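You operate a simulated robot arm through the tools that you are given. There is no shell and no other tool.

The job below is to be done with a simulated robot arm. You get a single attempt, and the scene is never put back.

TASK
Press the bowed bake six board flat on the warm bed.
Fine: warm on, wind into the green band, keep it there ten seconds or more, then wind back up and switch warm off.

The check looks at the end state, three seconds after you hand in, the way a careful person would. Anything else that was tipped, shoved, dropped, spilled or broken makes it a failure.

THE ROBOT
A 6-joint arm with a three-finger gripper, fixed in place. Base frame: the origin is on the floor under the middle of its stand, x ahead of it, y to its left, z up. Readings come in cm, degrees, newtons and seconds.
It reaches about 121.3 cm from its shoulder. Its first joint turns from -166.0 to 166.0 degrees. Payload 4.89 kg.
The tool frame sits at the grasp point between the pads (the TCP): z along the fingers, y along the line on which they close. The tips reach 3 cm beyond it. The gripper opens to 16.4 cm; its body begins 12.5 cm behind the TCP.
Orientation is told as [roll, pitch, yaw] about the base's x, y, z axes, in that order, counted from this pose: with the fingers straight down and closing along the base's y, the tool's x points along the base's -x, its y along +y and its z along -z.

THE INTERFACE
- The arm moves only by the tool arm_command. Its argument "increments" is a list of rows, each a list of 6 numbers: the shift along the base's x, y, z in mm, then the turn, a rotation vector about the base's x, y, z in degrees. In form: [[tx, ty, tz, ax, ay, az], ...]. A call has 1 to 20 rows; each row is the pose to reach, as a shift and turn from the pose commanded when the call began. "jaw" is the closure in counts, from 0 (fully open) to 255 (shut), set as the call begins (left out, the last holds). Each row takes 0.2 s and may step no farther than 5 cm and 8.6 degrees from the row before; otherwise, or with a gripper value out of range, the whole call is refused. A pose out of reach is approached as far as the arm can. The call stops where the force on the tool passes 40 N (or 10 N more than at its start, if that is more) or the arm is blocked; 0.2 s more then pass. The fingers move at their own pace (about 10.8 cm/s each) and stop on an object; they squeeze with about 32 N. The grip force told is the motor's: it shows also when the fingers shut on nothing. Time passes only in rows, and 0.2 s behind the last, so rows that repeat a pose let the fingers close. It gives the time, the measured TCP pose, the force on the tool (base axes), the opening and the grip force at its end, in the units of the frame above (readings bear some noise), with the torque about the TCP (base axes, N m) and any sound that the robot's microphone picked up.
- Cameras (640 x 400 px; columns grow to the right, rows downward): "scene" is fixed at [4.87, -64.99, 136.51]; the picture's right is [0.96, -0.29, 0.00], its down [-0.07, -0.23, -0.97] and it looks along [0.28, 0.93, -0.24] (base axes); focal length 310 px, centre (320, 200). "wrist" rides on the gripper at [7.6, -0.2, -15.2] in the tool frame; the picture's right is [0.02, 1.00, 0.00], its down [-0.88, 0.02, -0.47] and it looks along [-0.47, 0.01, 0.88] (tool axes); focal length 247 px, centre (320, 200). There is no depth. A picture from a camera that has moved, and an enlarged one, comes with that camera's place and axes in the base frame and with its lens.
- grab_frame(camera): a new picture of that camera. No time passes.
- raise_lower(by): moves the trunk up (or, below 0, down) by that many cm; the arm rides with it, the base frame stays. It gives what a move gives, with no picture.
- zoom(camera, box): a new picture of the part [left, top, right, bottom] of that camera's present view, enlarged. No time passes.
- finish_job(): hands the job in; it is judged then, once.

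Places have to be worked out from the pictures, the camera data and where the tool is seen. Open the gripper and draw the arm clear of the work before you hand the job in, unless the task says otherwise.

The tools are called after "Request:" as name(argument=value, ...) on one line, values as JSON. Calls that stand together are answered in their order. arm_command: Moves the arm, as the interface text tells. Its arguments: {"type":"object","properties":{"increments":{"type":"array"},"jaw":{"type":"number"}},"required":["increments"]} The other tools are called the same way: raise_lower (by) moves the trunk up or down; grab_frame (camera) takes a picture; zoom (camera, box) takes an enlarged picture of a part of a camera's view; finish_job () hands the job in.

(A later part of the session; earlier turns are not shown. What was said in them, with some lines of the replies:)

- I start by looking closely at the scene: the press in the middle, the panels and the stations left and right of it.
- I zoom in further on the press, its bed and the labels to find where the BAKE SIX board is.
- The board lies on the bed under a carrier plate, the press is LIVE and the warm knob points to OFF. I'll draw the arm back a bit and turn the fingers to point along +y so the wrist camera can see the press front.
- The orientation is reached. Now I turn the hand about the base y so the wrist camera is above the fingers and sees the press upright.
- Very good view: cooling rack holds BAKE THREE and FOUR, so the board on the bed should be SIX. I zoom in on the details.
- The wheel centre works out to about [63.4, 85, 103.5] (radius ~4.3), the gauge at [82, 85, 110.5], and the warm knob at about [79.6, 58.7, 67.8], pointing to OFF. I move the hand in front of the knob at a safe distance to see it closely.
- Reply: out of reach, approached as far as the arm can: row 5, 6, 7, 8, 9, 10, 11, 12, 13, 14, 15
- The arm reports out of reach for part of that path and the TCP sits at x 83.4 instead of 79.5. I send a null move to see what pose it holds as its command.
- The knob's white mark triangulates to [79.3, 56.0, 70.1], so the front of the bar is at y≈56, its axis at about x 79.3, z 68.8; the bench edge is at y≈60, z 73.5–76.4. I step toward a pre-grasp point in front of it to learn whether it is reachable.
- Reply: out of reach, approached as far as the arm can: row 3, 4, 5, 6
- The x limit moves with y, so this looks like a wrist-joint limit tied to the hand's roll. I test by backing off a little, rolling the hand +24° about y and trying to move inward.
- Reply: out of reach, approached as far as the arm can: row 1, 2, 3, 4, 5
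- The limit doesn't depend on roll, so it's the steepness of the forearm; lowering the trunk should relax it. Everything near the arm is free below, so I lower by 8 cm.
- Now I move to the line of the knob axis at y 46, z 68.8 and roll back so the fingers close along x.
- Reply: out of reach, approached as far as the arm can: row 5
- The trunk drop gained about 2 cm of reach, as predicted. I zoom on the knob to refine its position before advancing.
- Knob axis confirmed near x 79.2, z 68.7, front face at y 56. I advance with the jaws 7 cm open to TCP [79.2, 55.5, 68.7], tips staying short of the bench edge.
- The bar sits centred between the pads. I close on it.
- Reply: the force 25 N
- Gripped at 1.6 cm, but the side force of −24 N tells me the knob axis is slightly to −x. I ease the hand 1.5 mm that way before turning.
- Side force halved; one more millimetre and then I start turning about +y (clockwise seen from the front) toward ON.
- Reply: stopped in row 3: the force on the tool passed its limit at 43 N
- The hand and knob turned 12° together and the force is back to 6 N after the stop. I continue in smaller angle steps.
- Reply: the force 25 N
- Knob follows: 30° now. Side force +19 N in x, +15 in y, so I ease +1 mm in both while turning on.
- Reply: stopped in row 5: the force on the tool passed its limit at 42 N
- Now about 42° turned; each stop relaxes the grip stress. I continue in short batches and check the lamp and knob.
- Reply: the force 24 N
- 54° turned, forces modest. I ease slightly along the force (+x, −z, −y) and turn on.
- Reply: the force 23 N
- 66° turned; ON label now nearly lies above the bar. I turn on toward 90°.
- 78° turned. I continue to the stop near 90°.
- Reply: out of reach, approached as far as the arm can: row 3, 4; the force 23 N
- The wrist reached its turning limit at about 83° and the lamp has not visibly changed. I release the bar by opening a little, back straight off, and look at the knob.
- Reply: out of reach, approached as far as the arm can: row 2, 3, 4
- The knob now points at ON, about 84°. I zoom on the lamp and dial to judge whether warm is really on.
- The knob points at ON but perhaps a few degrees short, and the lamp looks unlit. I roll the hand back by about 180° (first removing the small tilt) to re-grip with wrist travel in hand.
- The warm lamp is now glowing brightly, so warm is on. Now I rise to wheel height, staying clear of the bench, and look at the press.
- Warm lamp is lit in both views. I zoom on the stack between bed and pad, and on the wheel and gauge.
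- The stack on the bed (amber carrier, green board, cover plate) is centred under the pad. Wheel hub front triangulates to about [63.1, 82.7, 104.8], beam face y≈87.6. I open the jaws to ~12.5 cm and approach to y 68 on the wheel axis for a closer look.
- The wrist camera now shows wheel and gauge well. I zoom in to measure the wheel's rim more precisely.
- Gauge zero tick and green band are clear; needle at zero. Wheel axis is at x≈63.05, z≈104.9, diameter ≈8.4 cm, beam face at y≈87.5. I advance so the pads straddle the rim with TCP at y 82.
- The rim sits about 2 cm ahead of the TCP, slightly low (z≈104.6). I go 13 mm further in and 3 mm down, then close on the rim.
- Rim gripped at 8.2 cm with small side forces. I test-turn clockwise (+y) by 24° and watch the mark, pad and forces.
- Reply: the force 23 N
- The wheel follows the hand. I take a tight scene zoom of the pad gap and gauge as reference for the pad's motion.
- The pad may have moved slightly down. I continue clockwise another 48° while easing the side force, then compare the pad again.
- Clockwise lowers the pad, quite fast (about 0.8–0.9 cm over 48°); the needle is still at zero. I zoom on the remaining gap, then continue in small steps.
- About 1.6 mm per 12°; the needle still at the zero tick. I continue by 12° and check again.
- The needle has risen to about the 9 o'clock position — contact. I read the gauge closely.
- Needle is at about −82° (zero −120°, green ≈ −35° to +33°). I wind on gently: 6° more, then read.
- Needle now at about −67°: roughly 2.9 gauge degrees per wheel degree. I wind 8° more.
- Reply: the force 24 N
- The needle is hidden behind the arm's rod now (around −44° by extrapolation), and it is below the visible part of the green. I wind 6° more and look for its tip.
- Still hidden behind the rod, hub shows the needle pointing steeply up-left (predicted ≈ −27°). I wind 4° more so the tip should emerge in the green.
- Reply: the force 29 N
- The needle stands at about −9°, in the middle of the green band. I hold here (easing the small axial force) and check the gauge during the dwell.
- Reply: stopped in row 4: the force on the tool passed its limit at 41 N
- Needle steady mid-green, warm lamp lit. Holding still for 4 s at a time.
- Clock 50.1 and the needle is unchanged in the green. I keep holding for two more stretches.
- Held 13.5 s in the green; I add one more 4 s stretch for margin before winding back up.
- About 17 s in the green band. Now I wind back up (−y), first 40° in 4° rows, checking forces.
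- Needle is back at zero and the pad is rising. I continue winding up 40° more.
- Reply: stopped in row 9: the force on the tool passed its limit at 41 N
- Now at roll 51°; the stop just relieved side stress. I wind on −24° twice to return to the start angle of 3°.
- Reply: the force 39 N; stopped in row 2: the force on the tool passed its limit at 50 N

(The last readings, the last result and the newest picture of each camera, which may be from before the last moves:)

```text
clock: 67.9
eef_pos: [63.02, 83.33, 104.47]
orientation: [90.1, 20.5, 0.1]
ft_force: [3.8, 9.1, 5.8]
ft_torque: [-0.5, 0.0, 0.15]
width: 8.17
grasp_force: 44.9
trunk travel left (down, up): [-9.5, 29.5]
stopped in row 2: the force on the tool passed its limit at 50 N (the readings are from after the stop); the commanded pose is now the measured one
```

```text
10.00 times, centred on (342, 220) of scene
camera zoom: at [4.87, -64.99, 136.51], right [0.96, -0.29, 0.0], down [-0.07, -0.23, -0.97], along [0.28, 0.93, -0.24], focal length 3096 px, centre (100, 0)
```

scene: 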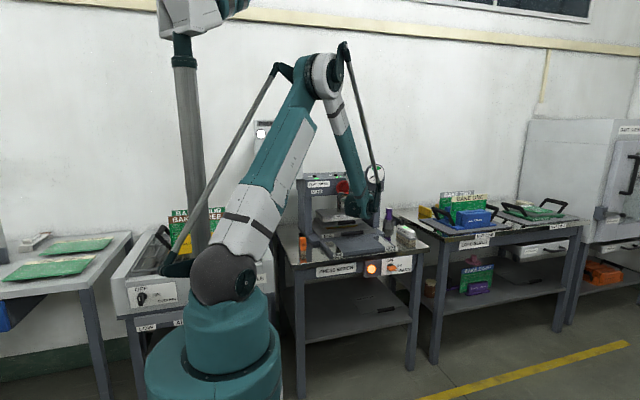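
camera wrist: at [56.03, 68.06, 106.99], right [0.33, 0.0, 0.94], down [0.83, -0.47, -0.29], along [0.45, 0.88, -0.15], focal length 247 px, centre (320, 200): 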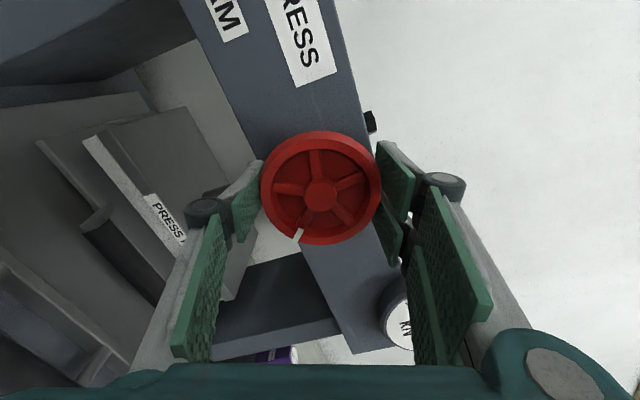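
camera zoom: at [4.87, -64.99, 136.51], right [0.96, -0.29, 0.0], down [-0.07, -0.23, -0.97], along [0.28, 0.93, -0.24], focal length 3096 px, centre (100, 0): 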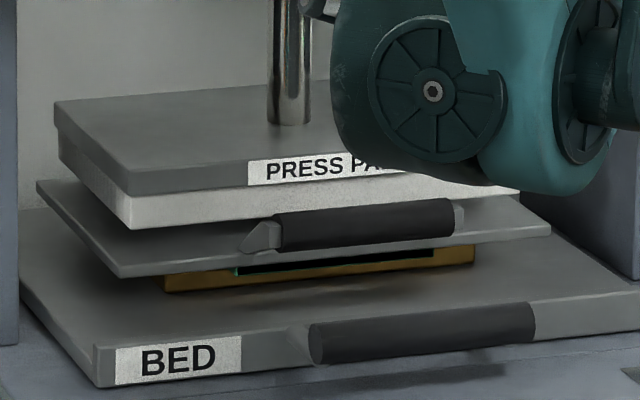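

The board edge under the plate now lies lower — it has flattened. I wind the remaining 17° back to the starting angle.

Request:
arm_command(increments=[[0, 0, 0, 0, -3, 0], [0, 0, 0, 0, -6, 0], [0, 0, 0, 0, -9, 0], [0, 0, 0, 0, -12, 0], [0, 0, 0, 0, -15, 0], [0, 0, 0, 0, -17.5, 0]])

Request:
grab_frame(camera="wrist")

Request:
zoom(camera="scene", box=[300, 160, 420, 240])

```text
clock: 69.3
eef_pos: [63.05, 83.23, 104.53]
orientation: [90.1, 3.0, 0.1]
ft_force: [15.0, 20.2, 17.1]
ft_torque: [-0.12, 0.26, -0.19]
width: 8.12
grasp_force: 44.6
trunk travel left (down, up): [-9.5, 29.5]
```

```text
taken
camera wrist: at [55.62, 68.05, 104.73], right [0.03, 0.0, 1.0], down [0.88, -0.47, -0.03], along [0.47, 0.88, -0.01], focal length 247 px, centre (320, 200)
```

wrist: 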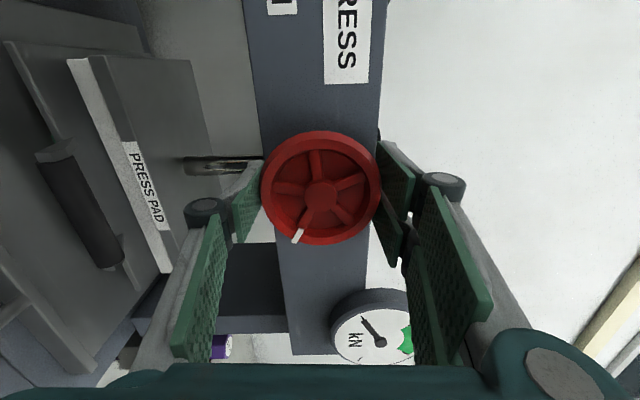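

```text
5.00 times, centred on (360, 200) of scene
camera zoom: at [4.87, -64.99, 136.51], right [0.96, -0.29, 0.0], down [-0.07, -0.23, -0.97], along [0.28, 0.93, -0.24], focal length 1548 px, centre (120, 200)
```

zoom: 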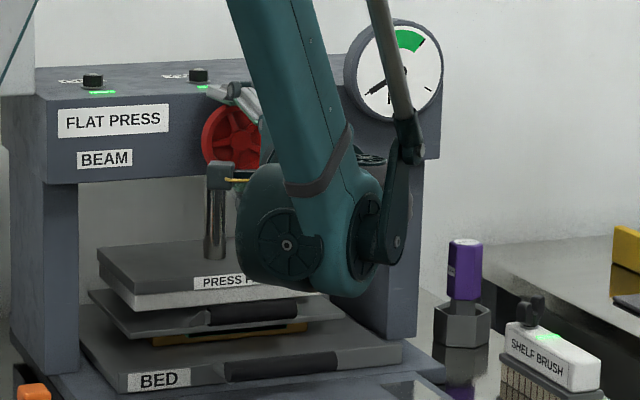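

The pad is back at its start height, the needle at zero. I open the jaws and back straight off the wheel.

Request:
arm_command(increments=[[0, 0, 0, 0, 0, 0], [0, 0, 0, 0, 0, 0], [0, 0, 0, 0, 0, 0], [0, 0, 0, 0, 0, 0]], jaw=60)

Request:
arm_command(increments=[[0, -20, 0, 0, 0, 0], [0, -50, 0, 0, 0, 0], [0, -90, 0, 0, 0, 0], [0, -130, 0, 0, 0, 0], [0, -170, 0, 0, 0, 0], [0, -210, 0, 0, 0, 0], [0, -250, 0, 0, 0, 0], [0, -290, 0, 0, 0, 0], [0, -330, 0, 0, 0, 0], [0, -370, 0, 0, 0, 0]])

Request:
grab_frame(camera="wrist")

Request:
zoom(camera="scene", box=[300, 160, 420, 240])

```text
clock: 70.3
eef_pos: [62.98, 83.27, 104.47]
orientation: [90.2, 3.1, 0.1]
ft_force: [0.7, 0.3, -0.1]
ft_torque: [0.01, 0.01, 0.0]
width: 12.53
grasp_force: 0.0
trunk travel left (down, up): [-9.5, 29.5]
```

```text
clock: 72.5
eef_pos: [63.05, 46.37, 104.5]
orientation: [90.0, 3.0, 0.3]
ft_force: [-0.2, 2.0, -0.4]
ft_torque: [0.06, 0.01, -0.03]
width: 12.58
grasp_force: 0.1
trunk travel left (down, up): [-9.5, 29.5]
```

```text
taken
camera wrist: at [55.62, 31.07, 104.77], right [0.03, 0.0, 1.0], down [0.88, -0.47, -0.03], along [0.47, 0.88, -0.01], focal length 247 px, centre (320, 200)
```

wrist: 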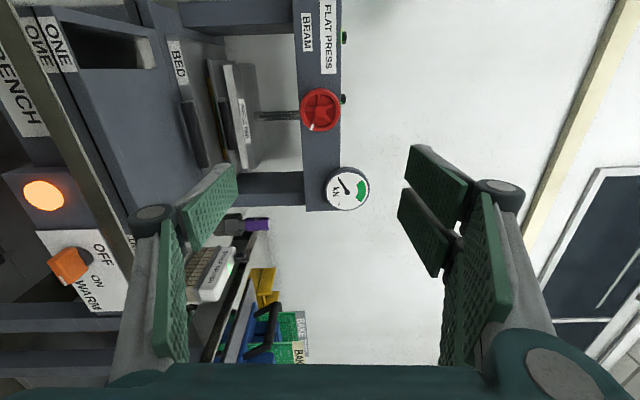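

```text
5.00 times, centred on (360, 200) of scene
camera zoom: at [4.87, -64.99, 136.51], right [0.96, -0.29, 0.0], down [-0.07, -0.23, -0.97], along [0.28, 0.93, -0.24], focal length 1548 px, centre (120, 200)
```

zoom: 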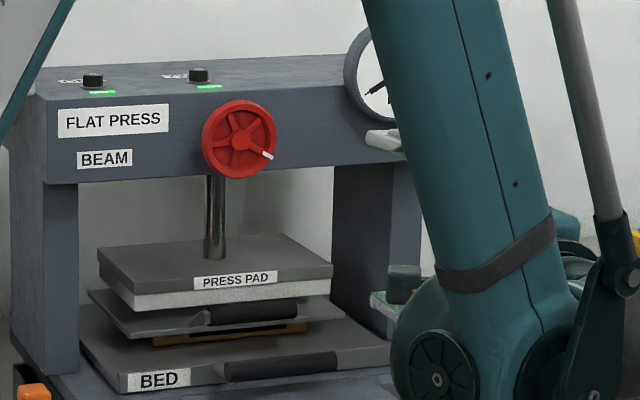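

The wheel's mark and pad are back at their start places. Now I return to the pre-grasp point before the warm knob, going out in x first, then down.

Request:
arm_command(increments=[[44, -5, 0, 0, 0, 0], [84, -10, -10, 0, 0, 0], [124, -10, -30, 0, 0, 0], [160, -10, -60, 0, 0, 0], [185, -10, -100, 0, 0, 0], [185, -10, -145, 0, 0, 0], [185, -10, -190, 0, 0, 0], [185, -10, -235, 0, 0, 0], [185, -10, -280, 0, 0, 0], [185, -5, -320, 0, 0, 0], [185, -5, -357, 0, -3, 0], [185, -5, -357, 0, -9, 0]], jaw=165)

Request:
grab_frame(camera="wrist")

```text
clock: 75.1
eef_pos: [81.31, 45.79, 68.69]
orientation: [90.1, -6.0, 0.2]
ft_force: [-0.5, -0.7, 0.2]
ft_torque: [-0.06, 0.02, 0.0]
width: 5.81
grasp_force: 0.1
trunk travel left (down, up): [-9.5, 29.5]
```

```text
taken
camera wrist: at [73.93, 30.61, 67.76], right [-0.13, 0.0, 0.99], down [0.88, -0.47, 0.11], along [0.47, 0.88, 0.06], focal length 247 px, centre (320, 200)
```

wrist: 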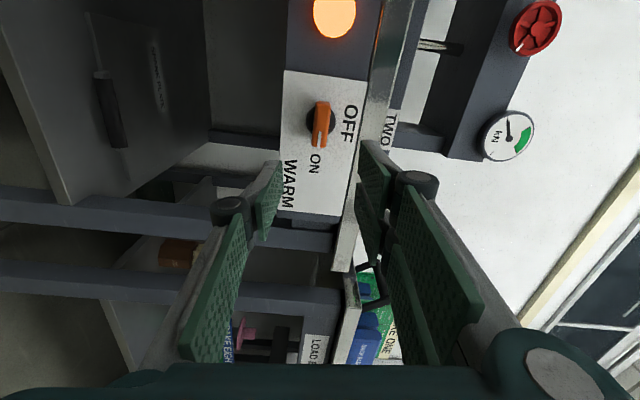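

Aligned with the bar (roll −6°). I advance to TCP [79.2, 55.5, 68.6] around the knob.

Request:
arm_command(increments=[[-5, 25, 0, 0, 0, 0], [-11, 50, 0, 0, 0, 0], [-17, 72, 0, 0, 0, 0], [-21, 87, 0, 0, 0, 0], [-21, 97, 0, 0, 0, 0]])

Request:
grab_frame(camera="wrist")

```text
clock: 76.3
eef_pos: [79.51, 55.33, 68.85]
orientation: [90.0, -6.0, 0.2]
ft_force: [0.5, 0.1, 0.5]
ft_torque: [0.01, -0.02, 0.06]
width: 5.79
grasp_force: 0.0
trunk travel left (down, up): [-9.5, 29.5]
```

```text
taken
camera wrist: at [72.04, 40.19, 67.83], right [-0.13, 0.0, 0.99], down [0.88, -0.47, 0.11], along [0.47, 0.88, 0.06], focal length 247 px, centre (320, 200)
```

wrist: 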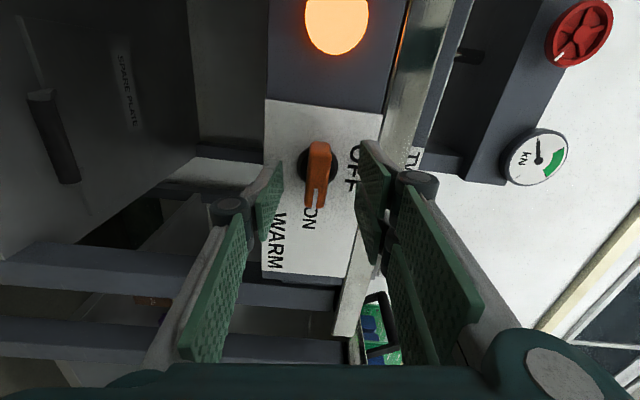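

The bar lies between the pads, slightly below centre. I trim −3 mm x, −2 mm z and close.

Request:
arm_command(increments=[[-3, 2, -2, 0, 0, 0], [-3, 2, -2, 0, 0, 0]])

Request:
arm_command(increments=[[0, 0, 0, 0, 0, 0], [0, 0, 0, 0, 0, 0], [0, 0, 0, 0, 0, 0], [0, 0, 0, 0, 0, 0]], jaw=255)

Request:
grab_frame(camera="wrist")

```text
clock: 76.9
eef_pos: [79.12, 55.62, 68.47]
orientation: [90.0, -6.1, 0.2]
ft_force: [0.2, 0.7, 0.6]
ft_torque: [0.01, -0.01, 0.02]
width: 5.8
grasp_force: 0.0
trunk travel left (down, up): [-9.5, 29.5]
```

```text
clock: 77.9
eef_pos: [79.2, 55.54, 68.52]
orientation: [89.9, -6.0, 0.1]
ft_force: [3.2, 4.4, -3.6]
ft_torque: [-0.1, 0.05, -0.05]
width: 1.58
grasp_force: 44.7
trunk travel left (down, up): [-9.5, 29.5]
```

```text
taken
camera wrist: at [71.68, 40.38, 67.59], right [-0.13, 0.0, 0.99], down [0.88, -0.47, 0.11], along [0.47, 0.88, 0.06], focal length 247 px, centre (320, 200)
```

wrist: 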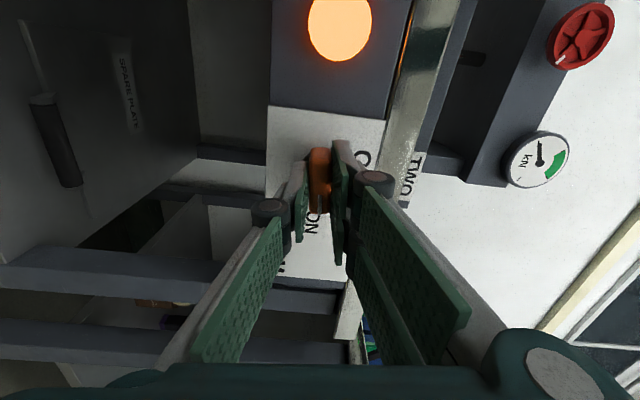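

Well centred grip, small forces. I turn counter-clockwise (−y) in 3° steps toward OFF.

Request:
arm_command(increments=[[0, 0, 0, 0, -3, 0], [0, 0, 0, 0, -6, 0], [0, 0, 0, 0, -9, 0], [0, 0, 0, 0, -12, 0], [0, 0, 0, 0, -15, 0], [0, 0, 0, 0, -18, 0], [0, 0, 0, 0, -21, 0], [0, 0, 0, 0, -24, 0]])

```text
clock: 79.7
eef_pos: [79.12, 55.57, 68.6]
orientation: [90.0, -30.0, 0.1]
ft_force: [-19.6, 4.1, -3.7]
ft_torque: [-0.51, 0.05, 1.24]
width: 1.59
grasp_force: 44.6
trunk travel left (down, up): [-9.5, 29.5]
```

Turned 24° with −20 N building in x; I ease −1 mm in x and continue.

Request:
arm_command(increments=[[-1, 0, 0, 0, -3, 0], [-1, 0, 0, 0, -6, 0], [-1, 0, 0, 0, -9, 0], [-1, 0, 0, 0, -12, 0], [-1, 0, 0, 0, -15, 0], [-1, 0, 0, 0, -18, 0]])

Request:
grab_frame(camera="wrist")

```text
clock: 81.1
eef_pos: [79.09, 55.68, 68.5]
orientation: [89.9, -48.0, 0.3]
ft_force: [-20.2, -10.4, -5.1]
ft_torque: [0.17, 0.06, 0.3]
width: 1.57
grasp_force: 45.2
trunk travel left (down, up): [-9.5, 29.5]
```

```text
taken
camera wrist: at [74.25, 40.37, 62.86], right [-0.76, 0.0, 0.65], down [0.58, -0.47, 0.67], along [0.31, 0.88, 0.36], focal length 247 px, centre (320, 200)
```

wrist: 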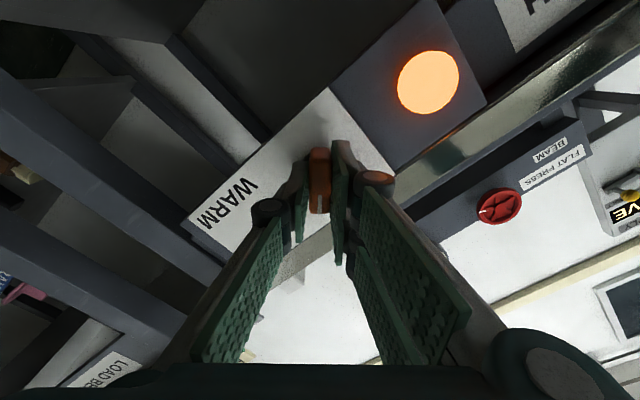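

Half way back; lamp still lit. I ease another millimetre and keep turning.

Request:
arm_command(increments=[[-1, -0.5, 0, 0, -3, 0], [-1, -0.5, 0, 0, -6, 0], [-1, -0.5, 0, 0, -9, 0], [-1, -0.5, 0, 0, -12, 0], [-1, -0.5, 0, 0, -15, 0], [-1, -0.5, 0, 0, -18, 0]])

Request:
arm_command(increments=[[-0.5, 0, 0, 0, -3, 0], [-0.5, 0, 0, 0, -6, 0], [-0.5, 0, 0, 0, -9, 0], [-0.5, 0, 0, 0, -12, 0], [-0.5, 0, 0, 0, -15, 0], [-0.5, 0, 0, 0, -18, 0]])

Request:
grab_frame(camera="wrist")

Request:
zoom(camera="scene", box=[340, 230, 440, 290])

```text
clock: 82.5
eef_pos: [79.12, 55.62, 68.59]
orientation: [89.7, -66.0, 0.3]
ft_force: [18.7, 13.2, 7.0]
ft_torque: [0.9, -0.04, -0.86]
width: 1.55
grasp_force: 44.9
trunk travel left (down, up): [-9.5, 29.5]
```

```text
clock: 83.2
eef_pos: [79.02, 55.55, 68.63]
orientation: [89.6, -72.8, 0.3]
ft_force: [2.6, 1.0, 1.8]
ft_torque: [-0.14, -0.04, -0.01]
width: 1.61
grasp_force: 45.1
trunk travel left (down, up): [-9.5, 29.5]
stopped in row 3: the force on the tool passed its limit at 40 N (the readings are from after the stop); the commanded pose is now the measured one
```

```text
taken
camera wrist: at [77.05, 40.38, 61.34], right [-0.96, 0.0, 0.28], down [0.24, -0.47, 0.85], along [0.13, 0.88, 0.45], focal length 247 px, centre (320, 200)
```

wrist: 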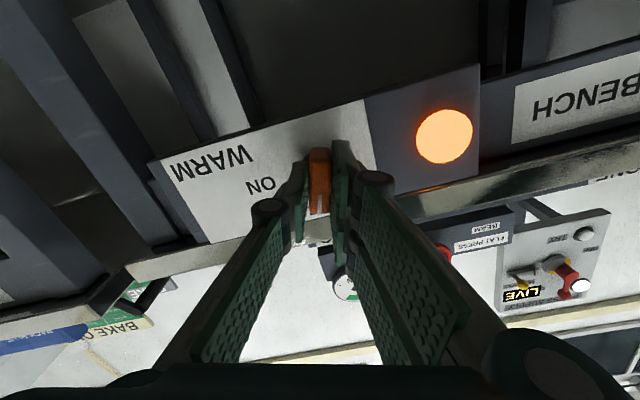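

```text
6.40 times, centred on (390, 260) of scene
camera zoom: at [4.87, -64.99, 136.51], right [0.96, -0.29, 0.0], down [-0.07, -0.23, -0.97], along [0.28, 0.93, -0.24], focal length 1982 px, centre (-128, -184)
```

zoom: 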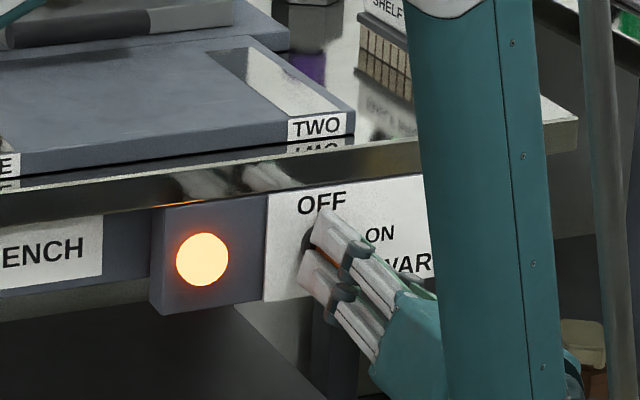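

About 17° remain to OFF. I continue in 3° steps.

Request:
arm_command(increments=[[0, 0, 0, 0, -3, 0], [0, 0, 0, 0, -6, 0], [0, 0, 0, 0, -9, 0]])

Request:
arm_command(increments=[[0, 0, 0, 0, -3, 0], [0, 0, 0, 0, -6, 0], [0, 0, 0, 0, -8.5, 0]])

Request:
grab_frame(camera="wrist")

Request:
zoom(camera="scene", box=[340, 230, 440, 290])

```text
clock: 84.0
eef_pos: [79.07, 55.64, 68.49]
orientation: [89.1, -81.8, 0.8]
ft_force: [6.5, 8.5, 2.2]
ft_torque: [-0.16, -0.02, -0.19]
width: 1.59
grasp_force: 44.9
trunk travel left (down, up): [-9.5, 29.5]
```

```text
clock: 84.8
eef_pos: [79.03, 55.59, 68.62]
orientation: [-62.0, -89.7, 152.0]
ft_force: [3.8, 9.9, -1.8]
ft_torque: [0.34, 0.74, -0.09]
width: 1.58
grasp_force: 44.9
trunk travel left (down, up): [-9.5, 29.5]
```

```text
taken
camera wrist: at [79.33, 40.37, 61.05], right [-1.0, 0.0, -0.03], down [-0.02, -0.47, 0.88], along [-0.01, 0.88, 0.47], focal length 247 px, centre (320, 200)
```

wrist: 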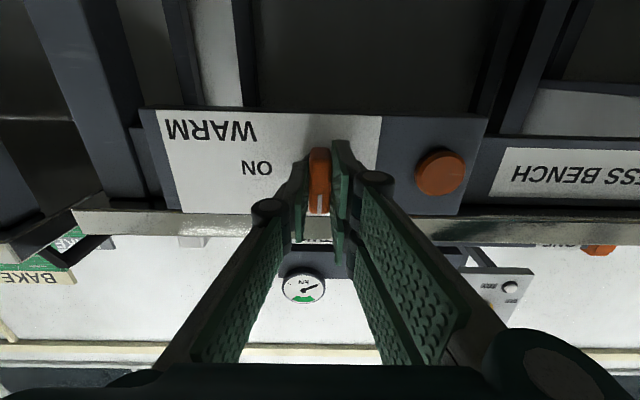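

```text
6.40 times, centred on (390, 260) of scene
camera zoom: at [4.87, -64.99, 136.51], right [0.96, -0.29, 0.0], down [-0.07, -0.23, -0.97], along [0.28, 0.93, -0.24], focal length 1982 px, centre (-128, -184)
```

zoom: 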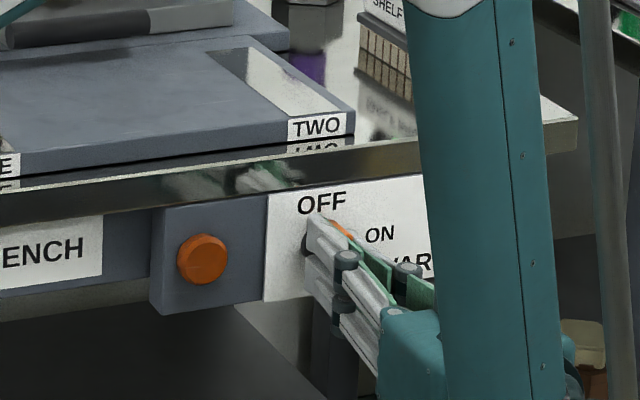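

Lamp is out and the knob is back upright at OFF. I release and back off.

Request:
arm_command(increments=[[0, 0, 0, 0, 0, 0], [0, 0, 0, 0, 0, 0], [0, 0, 0, 0, 0, 0]], jaw=165)

Request:
arm_command(increments=[[0, -15, 0, 0, 0, 0], [3, -35, 0, 0, 0, 0], [10, -60, 0, 0, 0, 0], [20, -85, 0, 0, 0, 0], [30, -110, 0, 0, 0, 0], [40, -135, 0, 0, 0, 0]])

Request:
grab_frame(camera="wrist")

Request:
grab_frame(camera="scene")

```text
clock: 85.6
eef_pos: [79.0, 55.57, 68.62]
orientation: [-64.6, -89.7, 154.6]
ft_force: [-0.1, 0.1, 0.3]
ft_torque: [0.01, -0.01, -0.01]
width: 5.8
grasp_force: 0.0
trunk travel left (down, up): [-9.5, 29.5]
```

```text
clock: 87.0
eef_pos: [83.03, 42.05, 68.72]
orientation: [-61.3, -89.6, 151.5]
ft_force: [-0.7, 1.3, -1.0]
ft_torque: [0.01, 0.01, -0.04]
width: 5.76
grasp_force: 0.0
trunk travel left (down, up): [-9.5, 29.5]
```

```text
taken
camera wrist: at [83.32, 26.82, 61.14], right [-1.0, 0.0, -0.03], down [-0.02, -0.47, 0.88], along [-0.01, 0.88, 0.47], focal length 247 px, centre (320, 200)
```

wrist: 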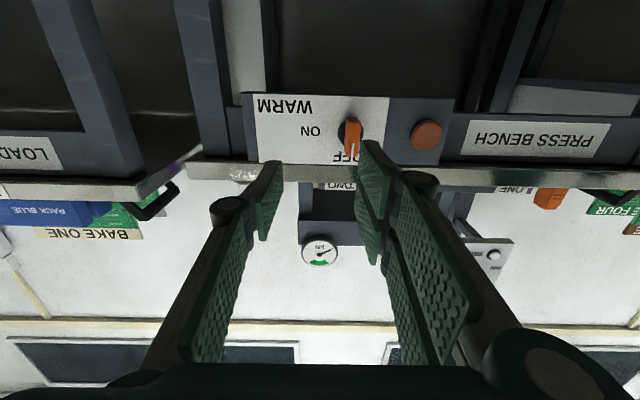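

```text
taken
```

scene: 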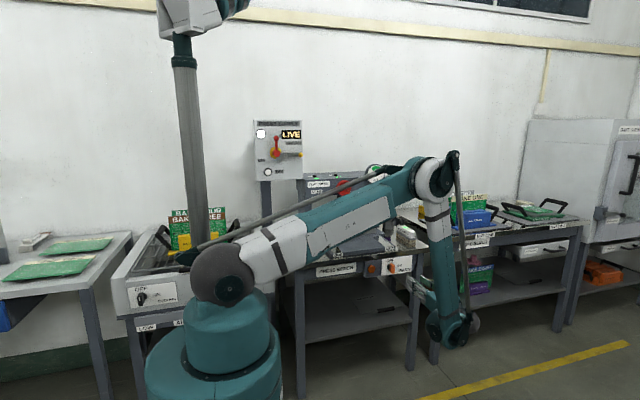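

Knob at OFF, lamp dark. I raise the arm, draw it in and open the gripper fully.

Request:
arm_command(increments=[[0, 0, 40, 0, 8, 0], [0, 0, 80, 0, 16, 0], [0, 0, 120, 0, 24, 0], [0, -5, 160, 0, 32, 0], [0, -10, 200, 0, 40, 0], [0, -15, 240, 0, 48, 0], [-20, -20, 280, 0, 56, 0], [-50, -30, 310, 0, 64, 0], [-90, -40, 340, 0, 72, 0], [-130, -50, 360, 0, 80, 0], [-170, -60, 380, 0, 88, 0], [-200, -70, 400, 0, 96, 0], [-230, -80, 420, 0, 104, 0], [-250, -90, 440, 0, 112, 0], [-260, -95, 460, 0, 120, 0], [-270, -100, 480, 0, 128, 0], [-275, -100, 500, 0, 136, 0], [-280, -100, 510, 0, 144, 0], [-285, -100, 520, 0, 152, 0], [-290, -100, 530, 0, 160, 0]], jaw=0)

Request:
grab_frame(camera="wrist")

Request:
grab_frame(camera="scene")

```text
refused: row 9 steps farther than a row can; nothing moved
```

```text
taken
camera wrist: at [83.32, 26.82, 61.14], right [-1.0, 0.0, -0.03], down [-0.02, -0.47, 0.88], along [-0.01, 0.88, 0.47], focal length 247 px, centre (320, 200)
```

wrist: 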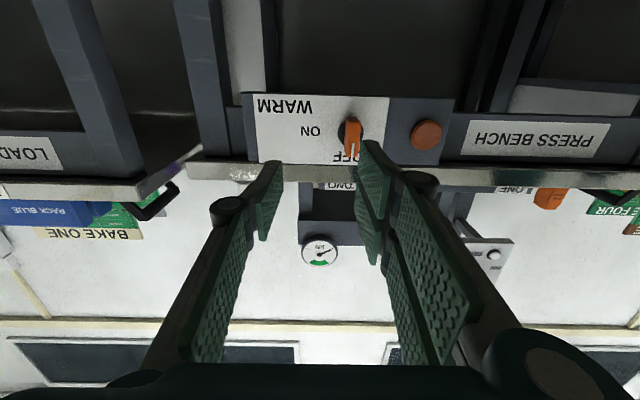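

```text
taken
```

scene: 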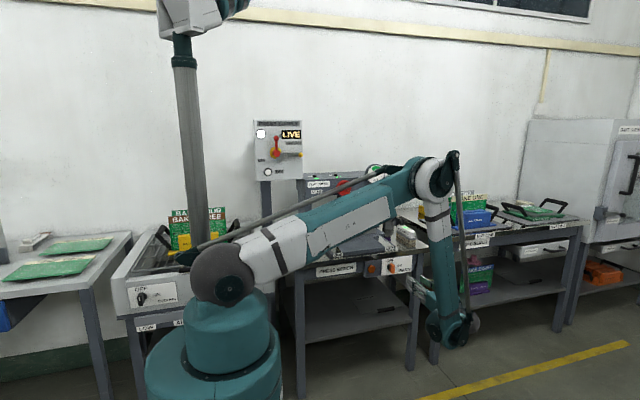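

One row was too long, nothing moved; I resend the withdrawal with shorter steps.

Request:
arm_command(increments=[[0, 0, 40, 0, 8, 0], [0, 0, 80, 0, 16, 0], [0, 0, 120, 0, 24, 0], [0, -5, 160, 0, 32, 0], [0, -10, 200, 0, 40, 0], [0, -15, 240, 0, 48, 0], [-20, -20, 275, 0, 56, 0], [-45, -25, 305, 0, 64, 0], [-75, -32, 335, 0, 72, 0], [-110, -40, 360, 0, 80, 0], [-145, -48, 380, 0, 88, 0], [-180, -56, 400, 0, 96, 0], [-210, -64, 420, 0, 104, 0], [-235, -72, 440, 0, 112, 0], [-255, -80, 460, 0, 120, 0], [-270, -88, 480, 0, 128, 0], [-275, -94, 500, 0, 136, 0], [-280, -100, 510, 0, 144, 0], [-285, -100, 520, 0, 152, 0], [-290, -100, 530, 0, 160, 0]], jaw=0)

Request:
grab_frame(camera="wrist")

Request:
grab_frame(camera="scene")

```text
clock: 91.2
eef_pos: [53.98, 32.18, 121.51]
orientation: [90.4, 70.0, 0.3]
ft_force: [1.3, 0.2, -0.7]
ft_torque: [0.06, 0.06, 0.14]
width: 16.4
grasp_force: 0.1
trunk travel left (down, up): [-9.5, 29.5]
```

```text
taken
camera wrist: at [51.31, 16.97, 128.73], right [0.93, 0.0, 0.36], down [0.32, -0.47, -0.82], along [0.17, 0.88, -0.44], focal length 247 px, centre (320, 200)
```

wrist: 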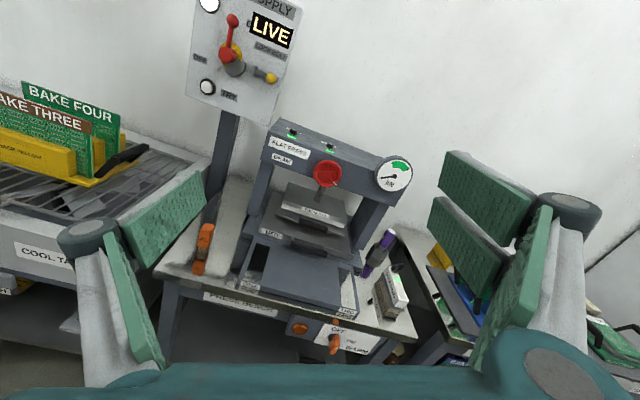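

```text
taken
```

scene: 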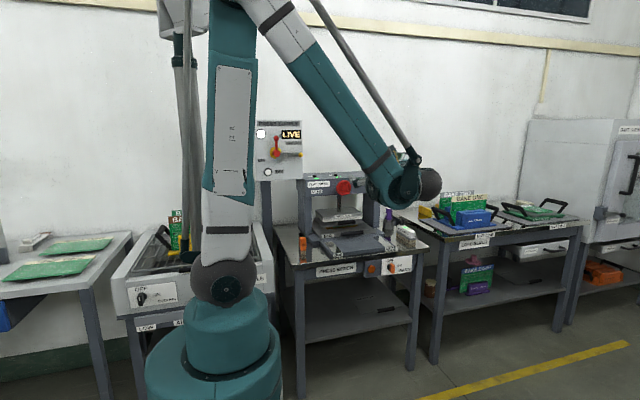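

The arm is clear with the gripper open. I check the press, the board edge, gauge and knob one last time.

Request:
zoom(camera="scene", box=[310, 200, 374, 240])

Request:
zoom(camera="scene", box=[290, 165, 430, 290])

Request:
zoom(camera="wrist", box=[240, 110, 430, 360])

```text
10.00 times, centred on (342, 220) of scene
camera zoom: at [4.87, -64.99, 136.51], right [0.96, -0.29, 0.0], down [-0.07, -0.23, -0.97], along [0.28, 0.93, -0.24], focal length 3096 px, centre (100, 0)
```

zoom: 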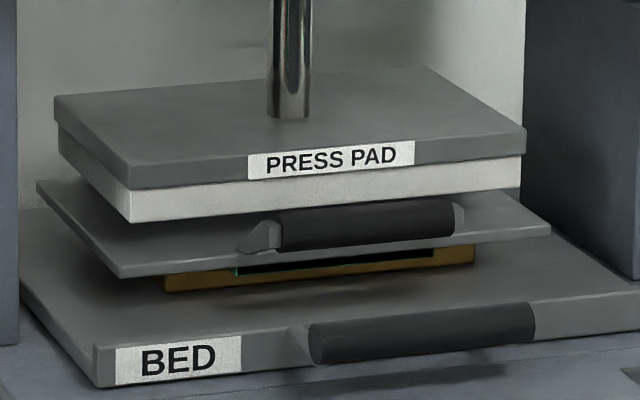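

```text
3.20 times, centred on (360, 228) of scene
camera zoom: at [4.87, -64.99, 136.51], right [0.96, -0.29, 0.0], down [-0.07, -0.23, -0.97], along [0.28, 0.93, -0.24], focal length 991 px, centre (192, 112)
```

zoom: 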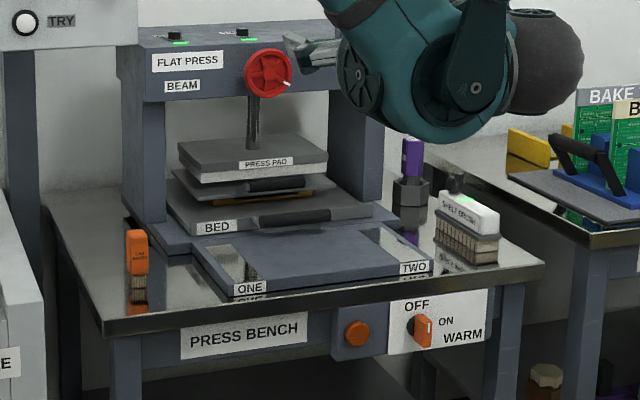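

```text
1.60 times, centred on (335, 235) of wrist
camera zoom: at [51.31, 16.97, 128.73], right [0.93, 0.0, 0.36], down [0.32, -0.47, -0.82], along [0.17, 0.88, -0.44], focal length 395 px, centre (296, 144)
```

zoom: 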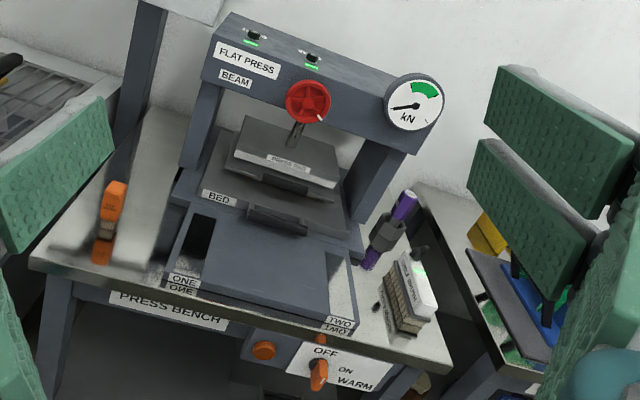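

The board now lies flat in its carrier under the cover plate. The pad is fully up, the gauge reads zero, the warm knob points to OFF with its lamp dark, and nothing else has moved. I hand the job in.

Request:
finish_job()

```text
The job is handed in.
```

I pressed the bake six board and handed the job in. The board edge, seen under the cover plate, now sits lower and looks flat in its carrier.

- **Which board:** I couldn't read a label on the board in the press. I took it to be bake six because it was already under the pad, and the other boards I could read were one, two, three, four and eight.
- **Warm:** it went on first, and the warm lamp was glowing before I started winding.
- **Pressing:** I wound the pad down until the gauge needle stood mid-green and held it there for about 17 seconds with warm on.
- **Afterwards:** I wound the pad back up to its starting height, and the gauge reads zero. Warm is off, with the knob back at OFF and its lamp dark.

The arm is clear of the press with the gripper open. Nothing else in the pictures looks moved or disturbed. The trunk is still 8 cm lower than at the start, because I lowered it so the arm could reach the warm knob.
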